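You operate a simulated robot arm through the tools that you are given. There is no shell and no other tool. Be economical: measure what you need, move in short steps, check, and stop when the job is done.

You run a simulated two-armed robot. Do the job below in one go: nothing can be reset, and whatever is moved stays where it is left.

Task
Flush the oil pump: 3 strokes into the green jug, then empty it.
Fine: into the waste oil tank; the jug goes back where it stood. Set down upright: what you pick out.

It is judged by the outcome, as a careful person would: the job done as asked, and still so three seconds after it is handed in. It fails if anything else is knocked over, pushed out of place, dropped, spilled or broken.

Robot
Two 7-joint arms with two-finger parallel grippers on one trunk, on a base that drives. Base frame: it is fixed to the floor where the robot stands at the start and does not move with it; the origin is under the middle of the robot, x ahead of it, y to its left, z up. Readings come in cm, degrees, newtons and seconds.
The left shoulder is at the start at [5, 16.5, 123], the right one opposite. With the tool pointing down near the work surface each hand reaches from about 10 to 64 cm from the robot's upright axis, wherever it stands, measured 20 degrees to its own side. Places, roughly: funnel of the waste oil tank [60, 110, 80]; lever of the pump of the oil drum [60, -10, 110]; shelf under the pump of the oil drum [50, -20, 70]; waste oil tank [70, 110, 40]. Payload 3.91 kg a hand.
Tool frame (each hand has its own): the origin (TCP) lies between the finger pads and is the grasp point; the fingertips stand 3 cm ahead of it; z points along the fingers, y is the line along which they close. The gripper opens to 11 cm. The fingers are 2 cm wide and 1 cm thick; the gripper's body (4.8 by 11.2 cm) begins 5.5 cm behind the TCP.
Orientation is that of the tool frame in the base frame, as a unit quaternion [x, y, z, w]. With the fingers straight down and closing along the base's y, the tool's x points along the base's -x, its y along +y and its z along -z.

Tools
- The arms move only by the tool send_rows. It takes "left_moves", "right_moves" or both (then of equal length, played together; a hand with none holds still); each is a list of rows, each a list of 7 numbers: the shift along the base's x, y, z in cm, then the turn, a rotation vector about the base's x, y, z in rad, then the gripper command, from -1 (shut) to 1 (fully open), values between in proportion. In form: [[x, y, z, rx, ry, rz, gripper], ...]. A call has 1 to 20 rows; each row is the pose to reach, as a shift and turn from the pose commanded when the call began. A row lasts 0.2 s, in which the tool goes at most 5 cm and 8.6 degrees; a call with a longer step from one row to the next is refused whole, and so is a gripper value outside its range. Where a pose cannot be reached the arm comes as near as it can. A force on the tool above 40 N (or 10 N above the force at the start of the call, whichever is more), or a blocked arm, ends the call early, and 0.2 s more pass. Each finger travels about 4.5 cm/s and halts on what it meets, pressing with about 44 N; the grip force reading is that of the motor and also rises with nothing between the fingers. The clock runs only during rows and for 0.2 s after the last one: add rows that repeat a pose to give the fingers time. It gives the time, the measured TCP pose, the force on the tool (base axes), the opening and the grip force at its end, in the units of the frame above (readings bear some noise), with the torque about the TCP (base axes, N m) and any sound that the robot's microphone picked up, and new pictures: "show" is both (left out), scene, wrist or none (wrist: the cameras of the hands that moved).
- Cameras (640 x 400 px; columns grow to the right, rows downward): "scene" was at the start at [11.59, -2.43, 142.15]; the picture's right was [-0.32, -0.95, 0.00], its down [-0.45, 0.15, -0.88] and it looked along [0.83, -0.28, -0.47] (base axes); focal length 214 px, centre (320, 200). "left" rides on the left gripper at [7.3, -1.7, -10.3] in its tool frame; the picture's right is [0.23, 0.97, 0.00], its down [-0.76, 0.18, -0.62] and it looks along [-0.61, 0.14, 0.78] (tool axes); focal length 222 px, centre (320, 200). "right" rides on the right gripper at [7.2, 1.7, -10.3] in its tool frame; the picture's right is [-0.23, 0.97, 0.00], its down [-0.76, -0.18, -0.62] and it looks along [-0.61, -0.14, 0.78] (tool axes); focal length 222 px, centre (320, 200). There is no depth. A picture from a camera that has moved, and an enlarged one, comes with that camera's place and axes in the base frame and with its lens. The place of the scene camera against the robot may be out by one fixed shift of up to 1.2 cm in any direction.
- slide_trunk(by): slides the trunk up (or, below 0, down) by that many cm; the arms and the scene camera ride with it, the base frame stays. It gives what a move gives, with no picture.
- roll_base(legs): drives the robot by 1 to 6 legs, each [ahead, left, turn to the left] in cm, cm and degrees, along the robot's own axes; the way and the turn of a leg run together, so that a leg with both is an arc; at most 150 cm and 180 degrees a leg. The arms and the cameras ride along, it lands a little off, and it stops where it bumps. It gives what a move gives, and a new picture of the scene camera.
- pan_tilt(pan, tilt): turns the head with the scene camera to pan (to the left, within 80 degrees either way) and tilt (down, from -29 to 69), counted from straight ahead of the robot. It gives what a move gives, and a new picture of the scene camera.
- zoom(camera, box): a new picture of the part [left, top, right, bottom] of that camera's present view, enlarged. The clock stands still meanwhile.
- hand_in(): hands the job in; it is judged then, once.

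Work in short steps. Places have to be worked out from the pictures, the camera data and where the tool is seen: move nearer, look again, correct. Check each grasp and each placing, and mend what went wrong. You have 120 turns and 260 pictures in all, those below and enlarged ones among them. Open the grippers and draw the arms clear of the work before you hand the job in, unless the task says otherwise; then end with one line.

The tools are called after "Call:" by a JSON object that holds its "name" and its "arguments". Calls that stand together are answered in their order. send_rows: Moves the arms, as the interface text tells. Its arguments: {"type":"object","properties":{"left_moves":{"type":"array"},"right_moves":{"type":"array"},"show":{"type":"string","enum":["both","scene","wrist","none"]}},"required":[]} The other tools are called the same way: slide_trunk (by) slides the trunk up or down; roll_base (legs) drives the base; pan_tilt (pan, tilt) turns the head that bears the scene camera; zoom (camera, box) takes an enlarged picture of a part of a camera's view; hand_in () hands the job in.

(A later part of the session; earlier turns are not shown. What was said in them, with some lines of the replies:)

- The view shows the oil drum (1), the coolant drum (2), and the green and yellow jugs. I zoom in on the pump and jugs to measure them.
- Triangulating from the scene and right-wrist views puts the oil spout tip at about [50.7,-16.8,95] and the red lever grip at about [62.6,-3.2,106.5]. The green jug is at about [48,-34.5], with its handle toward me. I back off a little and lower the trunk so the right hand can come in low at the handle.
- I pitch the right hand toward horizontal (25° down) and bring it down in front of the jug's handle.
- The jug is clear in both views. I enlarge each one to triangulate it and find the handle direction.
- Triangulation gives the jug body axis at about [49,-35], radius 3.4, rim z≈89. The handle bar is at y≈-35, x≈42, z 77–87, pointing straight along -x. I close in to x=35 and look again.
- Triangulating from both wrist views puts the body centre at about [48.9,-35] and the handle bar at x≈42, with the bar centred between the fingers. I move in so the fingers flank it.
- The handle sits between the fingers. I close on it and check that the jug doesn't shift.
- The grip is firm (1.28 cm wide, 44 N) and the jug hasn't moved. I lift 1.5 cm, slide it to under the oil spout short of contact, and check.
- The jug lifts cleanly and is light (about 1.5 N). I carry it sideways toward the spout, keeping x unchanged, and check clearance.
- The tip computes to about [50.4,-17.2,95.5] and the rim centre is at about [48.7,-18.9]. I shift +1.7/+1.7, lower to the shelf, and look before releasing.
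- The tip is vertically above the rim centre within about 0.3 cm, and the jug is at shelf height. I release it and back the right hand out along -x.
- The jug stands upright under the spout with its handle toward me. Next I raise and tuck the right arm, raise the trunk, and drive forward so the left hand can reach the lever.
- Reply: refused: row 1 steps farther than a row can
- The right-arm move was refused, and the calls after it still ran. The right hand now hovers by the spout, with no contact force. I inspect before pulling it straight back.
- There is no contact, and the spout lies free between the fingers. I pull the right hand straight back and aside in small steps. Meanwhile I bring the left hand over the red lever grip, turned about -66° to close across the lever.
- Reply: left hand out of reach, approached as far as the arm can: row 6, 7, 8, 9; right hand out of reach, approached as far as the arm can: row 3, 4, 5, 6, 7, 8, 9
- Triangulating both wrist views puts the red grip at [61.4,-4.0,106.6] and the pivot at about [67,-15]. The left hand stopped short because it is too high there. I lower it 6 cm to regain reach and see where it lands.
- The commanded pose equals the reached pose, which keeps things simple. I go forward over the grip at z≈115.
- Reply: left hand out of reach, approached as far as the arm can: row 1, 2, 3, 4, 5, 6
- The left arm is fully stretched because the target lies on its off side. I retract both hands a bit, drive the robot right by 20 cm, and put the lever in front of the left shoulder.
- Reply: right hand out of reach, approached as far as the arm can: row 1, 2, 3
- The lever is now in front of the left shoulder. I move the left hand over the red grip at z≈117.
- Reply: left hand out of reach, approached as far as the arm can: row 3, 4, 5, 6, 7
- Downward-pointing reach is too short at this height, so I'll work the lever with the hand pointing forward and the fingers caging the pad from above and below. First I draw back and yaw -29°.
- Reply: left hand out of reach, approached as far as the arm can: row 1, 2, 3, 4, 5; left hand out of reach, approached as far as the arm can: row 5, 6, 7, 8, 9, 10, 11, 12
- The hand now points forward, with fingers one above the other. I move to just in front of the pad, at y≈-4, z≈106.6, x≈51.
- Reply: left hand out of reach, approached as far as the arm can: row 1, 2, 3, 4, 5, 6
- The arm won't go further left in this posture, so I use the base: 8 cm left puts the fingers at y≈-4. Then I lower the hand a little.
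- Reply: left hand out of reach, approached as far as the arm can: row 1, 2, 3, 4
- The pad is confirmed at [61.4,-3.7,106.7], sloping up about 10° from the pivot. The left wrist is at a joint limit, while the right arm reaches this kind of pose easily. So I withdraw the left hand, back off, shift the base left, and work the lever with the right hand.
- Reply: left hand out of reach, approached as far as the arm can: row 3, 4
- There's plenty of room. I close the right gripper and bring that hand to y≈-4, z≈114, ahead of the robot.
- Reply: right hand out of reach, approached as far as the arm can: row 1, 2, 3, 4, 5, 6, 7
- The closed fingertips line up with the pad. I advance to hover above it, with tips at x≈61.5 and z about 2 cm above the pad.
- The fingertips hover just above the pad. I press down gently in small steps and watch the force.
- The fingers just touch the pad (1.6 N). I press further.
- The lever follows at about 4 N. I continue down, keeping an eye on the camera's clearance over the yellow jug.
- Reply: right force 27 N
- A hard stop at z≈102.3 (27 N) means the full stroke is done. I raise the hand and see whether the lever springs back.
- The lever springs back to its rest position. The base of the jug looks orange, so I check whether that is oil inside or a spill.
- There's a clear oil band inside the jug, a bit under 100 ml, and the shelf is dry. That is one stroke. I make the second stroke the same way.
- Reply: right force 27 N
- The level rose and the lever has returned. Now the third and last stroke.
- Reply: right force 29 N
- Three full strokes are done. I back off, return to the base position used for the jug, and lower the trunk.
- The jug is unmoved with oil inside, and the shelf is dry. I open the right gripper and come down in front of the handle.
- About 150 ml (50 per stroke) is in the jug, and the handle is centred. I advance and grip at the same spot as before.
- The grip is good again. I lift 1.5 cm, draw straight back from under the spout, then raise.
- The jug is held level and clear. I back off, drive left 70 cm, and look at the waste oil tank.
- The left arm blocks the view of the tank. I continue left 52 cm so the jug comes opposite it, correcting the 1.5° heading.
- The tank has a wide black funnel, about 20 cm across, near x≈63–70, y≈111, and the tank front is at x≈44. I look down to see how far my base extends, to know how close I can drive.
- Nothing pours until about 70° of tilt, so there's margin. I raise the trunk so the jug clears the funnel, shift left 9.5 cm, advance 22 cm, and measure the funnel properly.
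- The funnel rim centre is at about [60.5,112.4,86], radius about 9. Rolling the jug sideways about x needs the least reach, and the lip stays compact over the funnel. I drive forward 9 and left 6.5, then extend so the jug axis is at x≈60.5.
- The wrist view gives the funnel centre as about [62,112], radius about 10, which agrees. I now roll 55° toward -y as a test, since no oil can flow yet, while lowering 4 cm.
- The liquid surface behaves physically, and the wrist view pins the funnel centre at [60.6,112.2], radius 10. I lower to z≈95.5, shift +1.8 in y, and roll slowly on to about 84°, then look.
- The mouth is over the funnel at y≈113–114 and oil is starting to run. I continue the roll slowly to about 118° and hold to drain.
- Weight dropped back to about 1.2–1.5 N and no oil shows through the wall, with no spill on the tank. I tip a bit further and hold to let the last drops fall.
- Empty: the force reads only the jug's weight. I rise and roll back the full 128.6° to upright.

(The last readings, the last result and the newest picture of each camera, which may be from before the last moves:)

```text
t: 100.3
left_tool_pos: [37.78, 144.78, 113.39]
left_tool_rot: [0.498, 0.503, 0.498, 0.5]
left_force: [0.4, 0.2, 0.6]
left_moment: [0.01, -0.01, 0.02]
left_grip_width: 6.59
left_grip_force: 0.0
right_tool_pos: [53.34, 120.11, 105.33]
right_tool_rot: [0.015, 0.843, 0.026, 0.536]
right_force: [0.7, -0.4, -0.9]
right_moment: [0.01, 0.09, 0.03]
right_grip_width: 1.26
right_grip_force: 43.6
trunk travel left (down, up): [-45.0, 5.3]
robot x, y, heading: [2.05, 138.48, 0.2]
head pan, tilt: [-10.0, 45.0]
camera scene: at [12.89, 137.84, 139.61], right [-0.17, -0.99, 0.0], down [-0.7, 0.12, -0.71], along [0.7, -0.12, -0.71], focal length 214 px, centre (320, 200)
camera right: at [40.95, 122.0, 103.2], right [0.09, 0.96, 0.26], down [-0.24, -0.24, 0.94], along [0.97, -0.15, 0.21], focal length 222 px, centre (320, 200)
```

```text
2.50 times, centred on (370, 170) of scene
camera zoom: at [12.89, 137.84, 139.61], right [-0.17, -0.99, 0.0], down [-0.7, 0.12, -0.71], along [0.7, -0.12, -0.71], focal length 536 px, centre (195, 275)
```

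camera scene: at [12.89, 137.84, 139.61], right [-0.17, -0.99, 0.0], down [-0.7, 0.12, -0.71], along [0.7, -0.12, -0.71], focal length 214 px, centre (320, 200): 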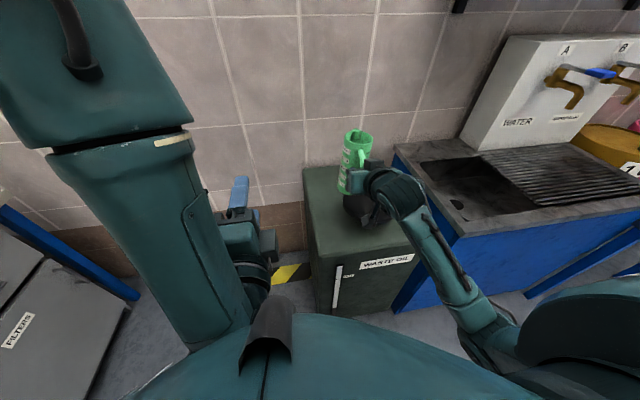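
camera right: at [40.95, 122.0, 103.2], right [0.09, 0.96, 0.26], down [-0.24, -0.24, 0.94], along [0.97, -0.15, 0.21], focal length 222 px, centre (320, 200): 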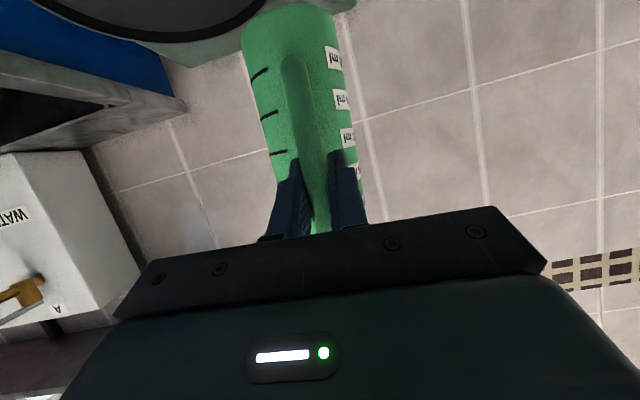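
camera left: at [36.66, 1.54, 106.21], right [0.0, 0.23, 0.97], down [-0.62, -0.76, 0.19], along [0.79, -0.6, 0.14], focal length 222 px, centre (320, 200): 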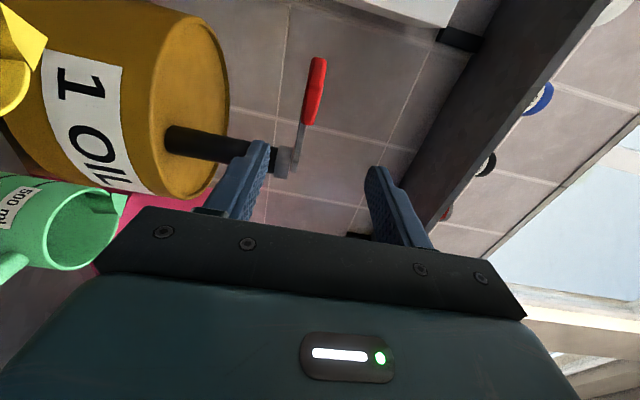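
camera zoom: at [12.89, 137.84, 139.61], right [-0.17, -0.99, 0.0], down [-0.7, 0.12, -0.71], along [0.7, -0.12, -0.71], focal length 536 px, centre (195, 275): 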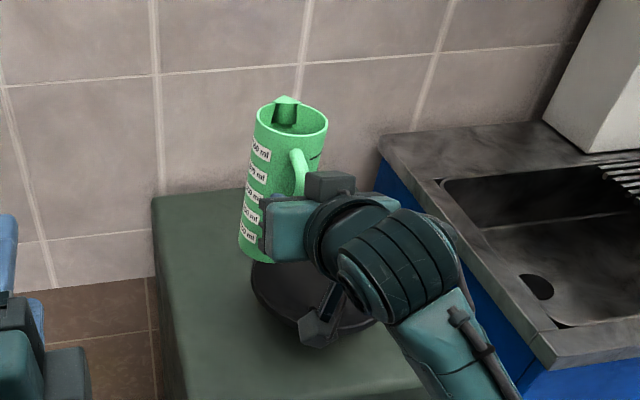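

The jug is upright apart from a residual roll of about 3.5°, which I remove. It also seems to have yawed slightly on the handle, so I'll check after retreating clear of the funnel.

Call:
{"name": "send_rows", "arguments": {"right_moves": [[-2, 0, 0, -0.06, 0, 0, -1], [-6, 0, 0, -0.06, 0, 0, -1], [-8, 0, 0, -0.06, 0, 0, -1], [-8, 0, 0, -0.06, 0, 0, -1]], "show": "wrist"}}

Call:
{"name": "roll_base", "arguments": {"legs": [[-30, 0, 0], [0, -70, 0], [0, -69, 0]]}}

```text
t: 101.3
left_tool_pos: [37.65, 144.69, 113.36]
left_tool_rot: [0.498, 0.503, 0.498, 0.501]
left_force: [0.2, 0.0, -1.5]
left_moment: [0.01, -0.03, -0.04]
left_grip_width: 6.6
left_grip_force: 0.0
right_tool_pos: [45.22, 120.17, 105.37]
right_tool_rot: [0.0, 0.844, 0.002, 0.537]
right_force: [1.0, 0.4, -1.5]
right_moment: [0.0, 0.07, 0.01]
right_grip_width: 1.28
right_grip_force: 43.7
trunk travel left (down, up): [-45.0, 5.3]
robot x, y, heading: [2.02, 138.9, 0.1]
head pan, tilt: [-10.0, 45.0]
camera right: at [32.87, 121.99, 103.18], right [0.1, 0.97, 0.21], down [-0.24, -0.18, 0.95], along [0.97, -0.14, 0.22], focal length 222 px, centre (320, 200)
```

right: 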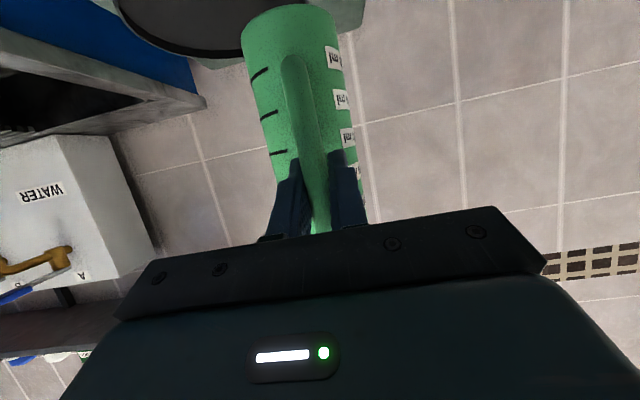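

```text
t: 110.2
left_tool_pos: [5.9, 6.19, 113.25]
left_tool_rot: [0.503, 0.499, 0.493, 0.505]
left_force: [0.6, 0.4, 0.2]
left_moment: [-0.01, 0.0, 0.03]
left_grip_width: 6.58
left_grip_force: 0.0
right_tool_pos: [12.98, -18.47, 105.51]
right_tool_rot: [0.007, 0.844, -0.002, 0.537]
right_force: [-0.2, -0.2, -2.0]
right_moment: [0.03, 0.07, 0.04]
right_grip_width: 1.28
right_grip_force: 43.7
trunk travel left (down, up): [-45.0, 5.3]
robot x, y, heading: [-29.78, 0.96, -0.7]
head pan, tilt: [-10.0, 45.0]
camera scene: at [-19.05, -0.35, 139.61], right [-0.19, -0.98, 0.0], down [-0.69, 0.13, -0.71], along [0.69, -0.13, -0.71], focal length 214 px, centre (320, 200)
```

scene: 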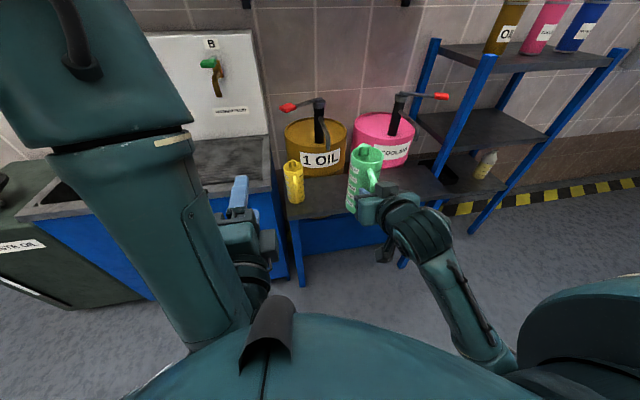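

The jug appears yawed about 6° clockwise on the handle compared with the original grasp view, which I'll correct with hand yaw. I drive back to the original jug base position and bring the hand to y≈-35.

Call:
{"name": "roll_base", "arguments": {"legs": [[14.5, -1, 0.7]]}}

Call:
{"name": "send_rows", "arguments": {"right_moves": [[0, -4, 0, 0, 0, 0.03, -1], [0, -8, 0, 0, 0, 0.06, -1], [0, -12, 0, 0, 0, 0.09, -1], [0, -15.5, 0, 0, 0, 0.11, -1], [0, -15.5, 0, 0, 0, 0.11, -1]], "show": "wrist"}}

Call:
{"name": "slide_trunk", "arguments": {"by": -15}}

Call:
{"name": "pan_tilt", "arguments": {"pan": -25, "tilt": 32}}

```text
t: 111.5
left_tool_pos: [20.14, 5.75, 113.22]
left_tool_rot: [0.498, 0.503, 0.498, 0.501]
left_force: [0.2, -0.4, 0.7]
left_moment: [-0.01, -0.02, -0.01]
left_grip_width: 6.6
left_grip_force: 0.1
right_tool_pos: [27.64, -18.89, 105.5]
right_tool_rot: [-0.001, 0.845, 0.002, 0.536]
right_force: [0.1, 0.3, -1.5]
right_moment: [0.02, 0.06, 0.02]
right_grip_width: 1.26
right_grip_force: 43.7
trunk travel left (down, up): [-45.0, 5.3]
robot x, y, heading: [-15.71, -0.29, 0.4]
head pan, tilt: [-10.0, 45.0]
camera scene: at [-4.74, -1.25, 139.6], right [-0.17, -0.99, 0.0], down [-0.7, 0.12, -0.71], along [0.7, -0.12, -0.71], focal length 214 px, centre (320, 200)
```

scene: 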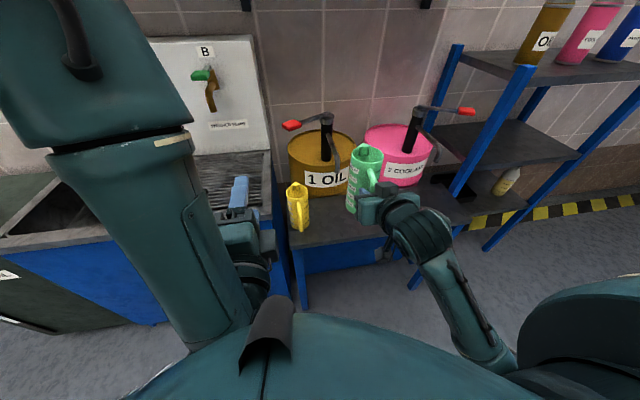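

```text
t: 112.7
left_tool_pos: [20.07, 5.72, 113.35]
left_tool_rot: [0.498, 0.503, 0.498, 0.501]
left_force: [-0.9, -0.7, 0.2]
left_moment: [0.0, 0.0, -0.01]
left_grip_width: 6.58
left_grip_force: 0.0
right_tool_pos: [27.66, -34.37, 105.27]
right_tool_rot: [-0.046, 0.843, 0.031, 0.535]
right_force: [-0.6, 0.2, -1.1]
right_moment: [-0.01, 0.08, 0.01]
right_grip_width: 1.29
right_grip_force: 44.3
trunk travel left (down, up): [-45.0, 5.3]
robot x, y, heading: [-15.91, -0.2, 0.1]
head pan, tilt: [-10.0, 45.0]
camera right: at [15.04, -34.05, 103.1], right [-0.01, 0.98, 0.21], down [-0.22, -0.21, 0.95], along [0.98, -0.03, 0.22], focal length 222 px, centre (320, 200)
```

right: 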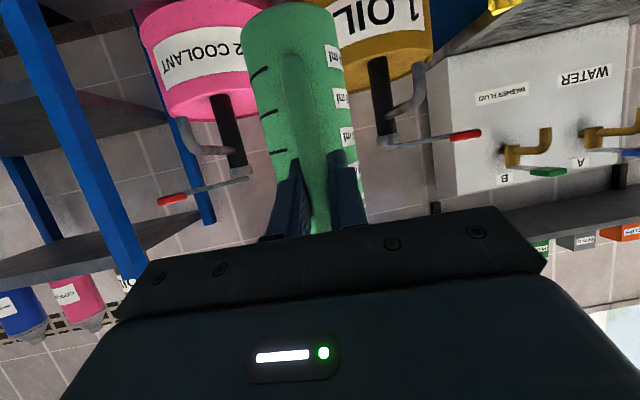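

```text
t: 114.5
left_tool_pos: [19.9, 5.68, 98.39]
left_tool_rot: [0.499, 0.502, 0.499, 0.501]
left_force: [-0.1, -0.5, -0.6]
left_moment: [0.02, 0.03, -0.03]
left_grip_width: 6.59
left_grip_force: 0.0
right_tool_pos: [27.51, -34.26, 90.36]
right_tool_rot: [-0.046, 0.843, 0.031, 0.535]
right_force: [0.5, -0.3, -1.9]
right_moment: [0.01, 0.02, 0.01]
right_grip_width: 1.29
right_grip_force: 43.9
trunk travel left (down, up): [-30.0, 20.3]
robot x, y, heading: [-15.7, -0.33, 0.1]
head pan, tilt: [-10.0, 45.0]
```

```text
t: 115.2
left_tool_pos: [19.94, 5.74, 98.41]
left_tool_rot: [0.499, 0.503, 0.499, 0.5]
left_force: [0.4, 0.4, -0.2]
left_moment: [-0.01, -0.01, -0.01]
left_grip_width: 6.59
left_grip_force: 0.0
right_tool_pos: [27.48, -34.45, 90.38]
right_tool_rot: [-0.046, 0.842, 0.03, 0.536]
right_force: [-0.1, -0.7, -0.5]
right_moment: [-0.01, 0.04, 0.01]
right_grip_width: 1.27
right_grip_force: 44.2
trunk travel left (down, up): [-30.0, 20.3]
robot x, y, heading: [-15.94, 0.0, 0.3]
head pan, tilt: [-25.0, 32.0]
camera scene: at [-4.72, -3.61, 126.55], right [-0.42, -0.91, 0.0], down [-0.48, 0.22, -0.85], along [0.77, -0.36, -0.53], focal length 214 px, centre (320, 200)
```

scene: 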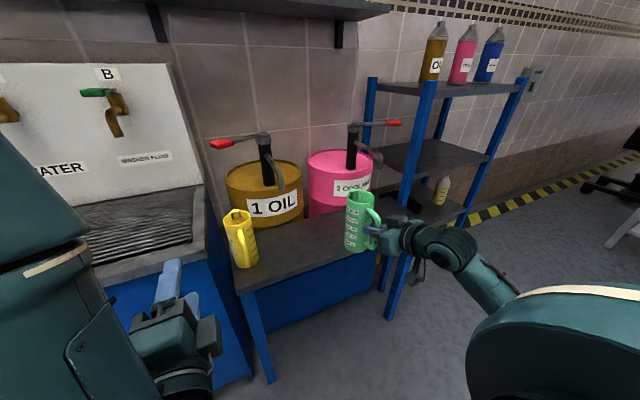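

The jug is ahead of its home spot. I move to just above it (TCP [41.8,-35.0,84.8]) and check its orientation against the original view.

Call:
{"name": "send_rows", "arguments": {"right_moves": [[3.5, -0.1, -1.3, 0, 0, 0, -1], [7, -0.3, -2.8, 0, 0, 0, -1], [10.5, -0.5, -4.2, 0, 0, 0, -1], [13, -0.6, -5, 0, 0, 0, -1], [14.3, -0.6, -5.6, 0, 0, 0, -1], [14.3, -0.6, -5.6, 0, 0, 0, -1]]}}

Call:
{"name": "zoom", "arguments": {"camera": "scene", "box": [290, 170, 410, 270]}}

```text
t: 116.6
left_tool_pos: [19.98, 5.71, 98.44]
left_tool_rot: [0.497, 0.503, 0.498, 0.501]
left_force: [-1.2, 0.0, 0.6]
left_moment: [0.01, -0.01, 0.0]
left_grip_width: 6.59
left_grip_force: 0.0
right_tool_pos: [42.02, -34.84, 85.0]
right_tool_rot: [-0.047, 0.842, 0.032, 0.536]
right_force: [0.3, 0.3, -1.9]
right_moment: [-0.02, 0.07, 0.01]
right_grip_width: 1.28
right_grip_force: 43.6
trunk travel left (down, up): [-30.0, 20.3]
robot x, y, heading: [-15.84, -0.65, 0.1]
head pan, tilt: [-25.0, 32.0]
camera scene: at [-4.71, -3.62, 126.56], right [-0.42, -0.91, 0.0], down [-0.48, 0.22, -0.85], along [0.77, -0.36, -0.53], focal length 214 px, centre (320, 200)
camera right: at [29.39, -34.52, 82.67], right [-0.01, 0.98, 0.21], down [-0.22, -0.21, 0.95], along [0.98, -0.03, 0.22], focal length 222 px, centre (320, 200)
```

scene: 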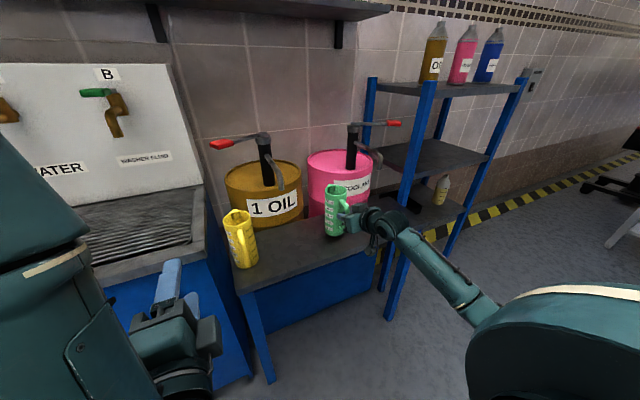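
right: 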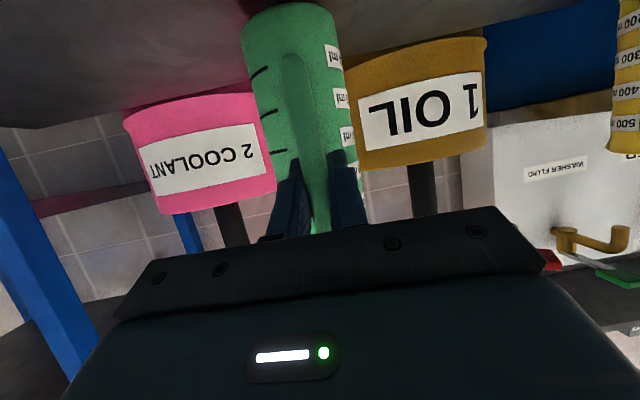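

```text
4.00 times, centred on (350, 220) of scene
camera zoom: at [-4.71, -3.62, 126.56], right [-0.42, -0.91, 0.0], down [-0.48, 0.22, -0.85], along [0.77, -0.36, -0.53], focal length 858 px, centre (200, 120)
```

zoom: 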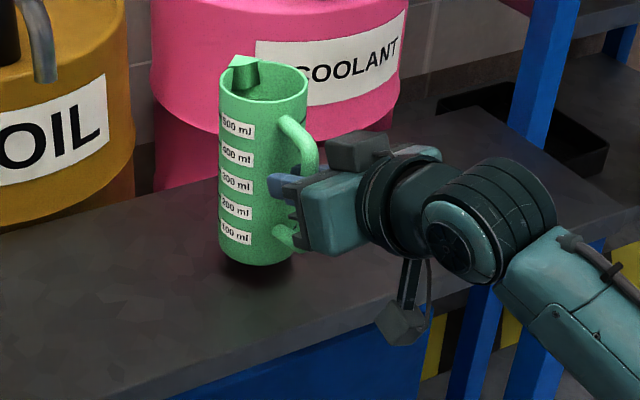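

Orientation matches the original view, and position is within 0.3 cm. The jug seems to have slid about 0.6 cm down in the grip, so I lower gently while watching force and picture.

Call:
{"name": "send_rows", "arguments": {"right_moves": [[-0.2, -0.15, -0.4, 0, 0, 0, -1], [-0.2, -0.15, -0.8, 0, 0, 0, -1], [-0.2, -0.15, -1.1, 0, 0, 0, -1], [-0.2, -0.15, -1.1, 0, 0, 0, -1]], "show": "none"}}

Call:
{"name": "zoom", "arguments": {"camera": "scene", "box": [290, 170, 410, 270]}}

```text
t: 117.6
left_tool_pos: [20.03, 5.68, 98.37]
left_tool_rot: [0.499, 0.502, 0.499, 0.501]
left_force: [-0.2, 0.8, 0.6]
left_moment: [0.0, 0.01, -0.03]
left_grip_width: 6.59
left_grip_force: 0.0
right_tool_pos: [41.5, -35.04, 83.73]
right_tool_rot: [-0.046, 0.842, 0.031, 0.536]
right_force: [-0.4, -0.5, -1.0]
right_moment: [-0.01, 0.08, -0.01]
right_grip_width: 1.28
right_grip_force: 44.2
trunk travel left (down, up): [-30.0, 20.3]
robot x, y, heading: [-15.69, -0.49, 0.2]
head pan, tilt: [-25.0, 32.0]
```

```text
4.00 times, centred on (350, 220) of scene
camera zoom: at [-4.71, -3.62, 126.56], right [-0.42, -0.91, 0.0], down [-0.48, 0.22, -0.85], along [0.77, -0.36, -0.53], focal length 858 px, centre (200, 120)
```

zoom: 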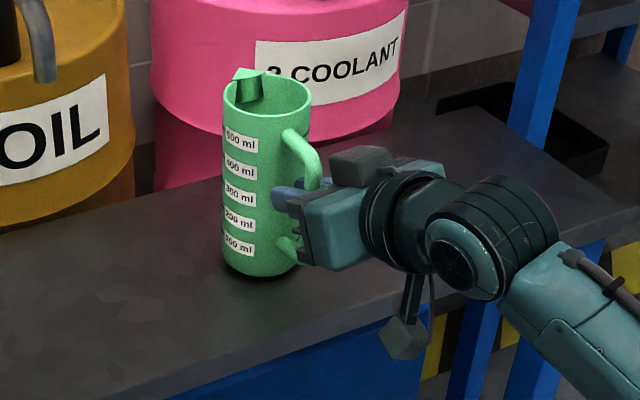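

The jug is nearly down. I lower in 0.2 cm steps until contact shows.

Call:
{"name": "send_rows", "arguments": {"right_moves": [[0.15, 0, -0.2, 0, 0, 0, -1], [0.15, 0, -0.3, 0, 0, 0, -1], [0.15, 0, -0.3, 0, 0, 0, -1]], "show": "none"}}

Call:
{"name": "zoom", "arguments": {"camera": "scene", "box": [320, 180, 380, 250]}}

```text
t: 118.4
left_tool_pos: [20.07, 5.65, 98.44]
left_tool_rot: [0.498, 0.503, 0.498, 0.501]
left_force: [1.1, -0.6, 0.4]
left_moment: [0.0, -0.01, 0.01]
left_grip_width: 6.61
left_grip_force: 0.1
right_tool_pos: [41.72, -35.14, 83.59]
right_tool_rot: [-0.046, 0.842, 0.031, 0.537]
right_force: [0.0, 0.3, 2.6]
right_moment: [0.02, -0.34, 0.01]
right_grip_width: 1.28
right_grip_force: 44.1
trunk travel left (down, up): [-30.0, 20.3]
robot x, y, heading: [-15.71, -0.87, 0.3]
head pan, tilt: [-25.0, 32.0]
```

```text
5.71 times, centred on (350, 215) of scene
camera zoom: at [-4.76, -3.6, 126.57], right [-0.42, -0.91, 0.0], down [-0.48, 0.22, -0.85], along [0.77, -0.36, -0.53], focal length 1226 px, centre (149, 114)
```

zoom: 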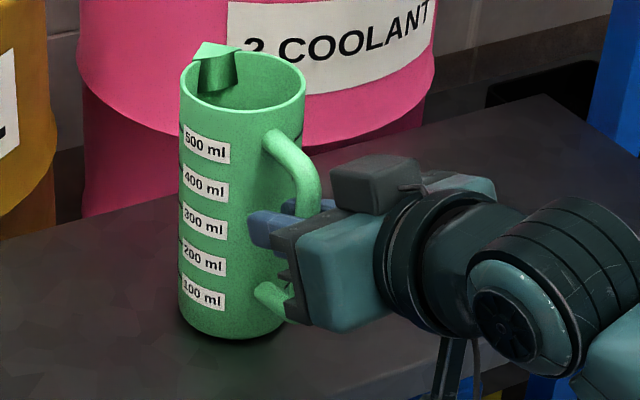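

Contact is felt (+4 N change). I release gently and back out along the hand's own axis.

Call:
{"name": "send_rows", "arguments": {"right_moves": [[0, 0, 0.05, 0, 0, 0, -1], [0, 0, 0.05, 0, 0, 0, -0.7], [0, 0, 0.05, 0, 0, 0, -0.4], [0, 0, 0.05, 0, 0, 0, 0], [0, 0, 0.05, 0, 0, 0, 0.2], [0, 0, 0.05, 0, 0, 0, 0.2], [-2, -0.2, 0.05, 0, 0, 0, 0.2], [-5, -0.5, 0.05, 0, 0, 0, 0.2], [-9, -0.9, 0.5, 0, 0, 0, 0.2]]}}

Call:
{"name": "zoom", "arguments": {"camera": "scene", "box": [290, 170, 410, 270]}}

Call:
{"name": "zoom", "arguments": {"camera": "right", "box": [200, 0, 440, 200]}}

```text
t: 120.4
left_tool_pos: [19.94, 5.67, 98.37]
left_tool_rot: [0.499, 0.502, 0.498, 0.501]
left_force: [0.6, -0.2, -0.2]
left_moment: [0.0, -0.01, 0.01]
left_grip_width: 6.59
left_grip_force: 0.0
right_tool_pos: [32.7, -36.04, 83.55]
right_tool_rot: [-0.047, 0.842, 0.032, 0.536]
right_force: [0.0, 0.1, -1.2]
right_moment: [-0.04, 0.02, 0.01]
right_grip_width: 6.6
right_grip_force: 0.1
trunk travel left (down, up): [-30.0, 20.3]
robot x, y, heading: [-16.19, -0.45, 0.2]
head pan, tilt: [-25.0, 32.0]
camera scene: at [-4.75, -3.61, 126.57], right [-0.42, -0.91, 0.0], down [-0.48, 0.22, -0.85], along [0.77, -0.36, -0.53], focal length 214 px, centre (320, 200)
camera right: at [20.17, -35.69, 81.34], right [-0.01, 0.98, 0.21], down [-0.22, -0.21, 0.95], along [0.98, -0.03, 0.22], focal length 222 px, centre (320, 200)
```

scene: 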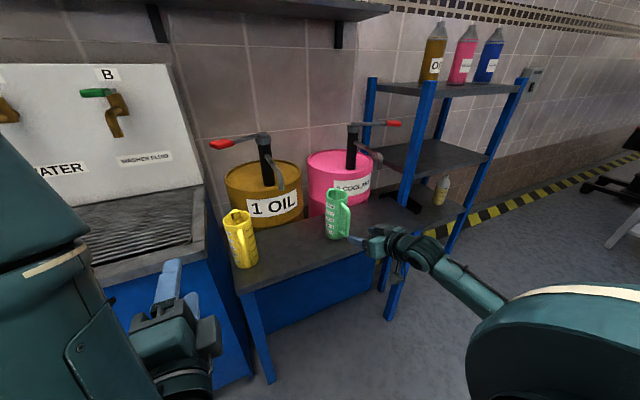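
right: 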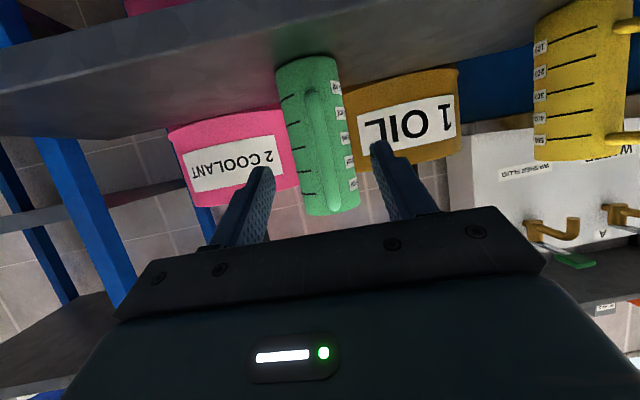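

```text
4.00 times, centred on (350, 220) of scene
camera zoom: at [-4.75, -3.61, 126.57], right [-0.42, -0.91, 0.0], down [-0.48, 0.22, -0.85], along [0.77, -0.36, -0.53], focal length 858 px, centre (200, 120)
```

zoom: 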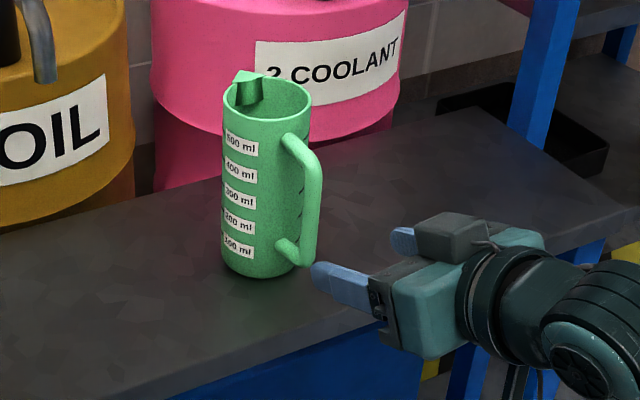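

```text
2.00 times, centred on (320, 100) of right
camera zoom: at [20.17, -35.69, 81.34], right [-0.01, 0.98, 0.21], down [-0.22, -0.21, 0.95], along [0.98, -0.03, 0.22], focal length 444 px, centre (320, 400)
```

zoom: 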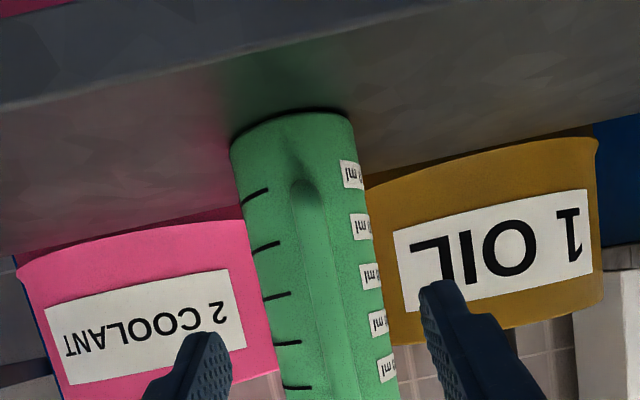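

The jug stands at its home spot within about 0.2 cm, upright, empty, handle toward me as before. I draw the right hand back and up, open both grippers, and back off for a last check.

Call:
{"name": "send_rows", "arguments": {"right_moves": [[-3, -0.3, 1, 0, 0, 0, 0.5], [-5, -0.5, 4, 0, 0, 0, 1], [-6, -1, 8, 0, 0, 0, 1], [-6, -1, 12, 0, 0, 0, 1]], "left_moves": [[0, 0, 0, 0, 0, 0, 0.5], [0, 0, 0, 0, 0, 0, 1], [0, 0, 0, 0, 0, 0, 1], [0, 0, 0, 0, 0, 0, 1]], "show": "none"}}

Call:
{"name": "roll_base", "arguments": {"legs": [[-15, 0, 0]]}}

Call:
{"name": "zoom", "arguments": {"camera": "scene", "box": [220, 110, 440, 270]}}

```text
t: 121.4
left_tool_pos: [20.04, 5.65, 98.31]
left_tool_rot: [0.498, 0.503, 0.499, 0.5]
left_force: [-0.4, 0.1, 0.0]
left_moment: [0.01, 0.0, 0.02]
left_grip_width: 11.01
left_grip_force: 0.1
right_tool_pos: [26.59, -37.02, 95.91]
right_tool_rot: [-0.047, 0.844, 0.033, 0.534]
right_force: [-1.4, -0.3, 0.0]
right_moment: [-0.03, 0.0, 0.0]
right_grip_width: 10.99
right_grip_force: 0.0
trunk travel left (down, up): [-30.0, 20.3]
robot x, y, heading: [-15.69, -0.24, -0.0]
head pan, tilt: [-25.0, 32.0]
```

```text
t: 122.8
left_tool_pos: [5.49, 5.68, 98.4]
left_tool_rot: [0.498, 0.503, 0.498, 0.501]
left_force: [-0.7, 0.3, 0.8]
left_moment: [-0.03, 0.02, -0.05]
left_grip_width: 11.03
left_grip_force: 0.1
right_tool_pos: [12.14, -36.92, 95.93]
right_tool_rot: [-0.046, 0.842, 0.031, 0.536]
right_force: [0.3, 0.1, -0.1]
right_moment: [0.03, 0.0, 0.0]
right_grip_width: 10.99
right_grip_force: 0.0
trunk travel left (down, up): [-30.0, 20.3]
robot x, y, heading: [-30.12, -0.36, 0.1]
head pan, tilt: [-25.0, 32.0]
camera scene: at [-19.21, -3.65, 126.57], right [-0.42, -0.91, 0.0], down [-0.48, 0.22, -0.85], along [0.77, -0.36, -0.53], focal length 214 px, centre (320, 200)
```

scene: 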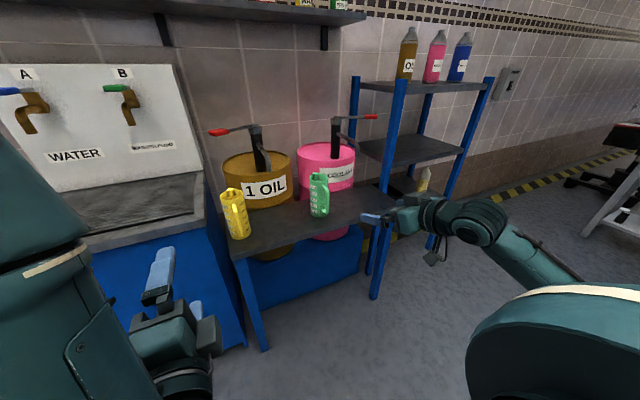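

```text
2.50 times, centred on (330, 190) of scene
camera zoom: at [-19.21, -3.65, 126.57], right [-0.42, -0.91, 0.0], down [-0.48, 0.22, -0.85], along [0.77, -0.36, -0.53], focal length 536 px, centre (295, 225)
```

zoom: 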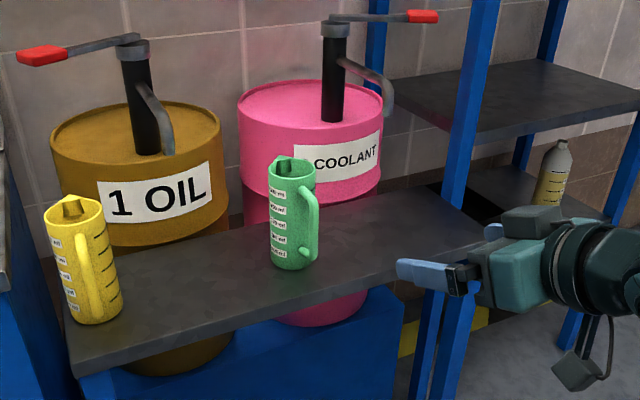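

The green jug stands empty and upright where it was, the yellow jug, pumps and shelf are undisturbed, and nothing is spilled. Both grippers are open and clear, so I hand in.

Call:
{"name": "hand_in", "arguments": {}}

```text
The job is handed in.
```

I pumped three full strokes of oil (about 150 ml) into the green jug, emptied it into the waste oil tank, and set it back upright where it stood. I saw no spills and nothing else was moved.
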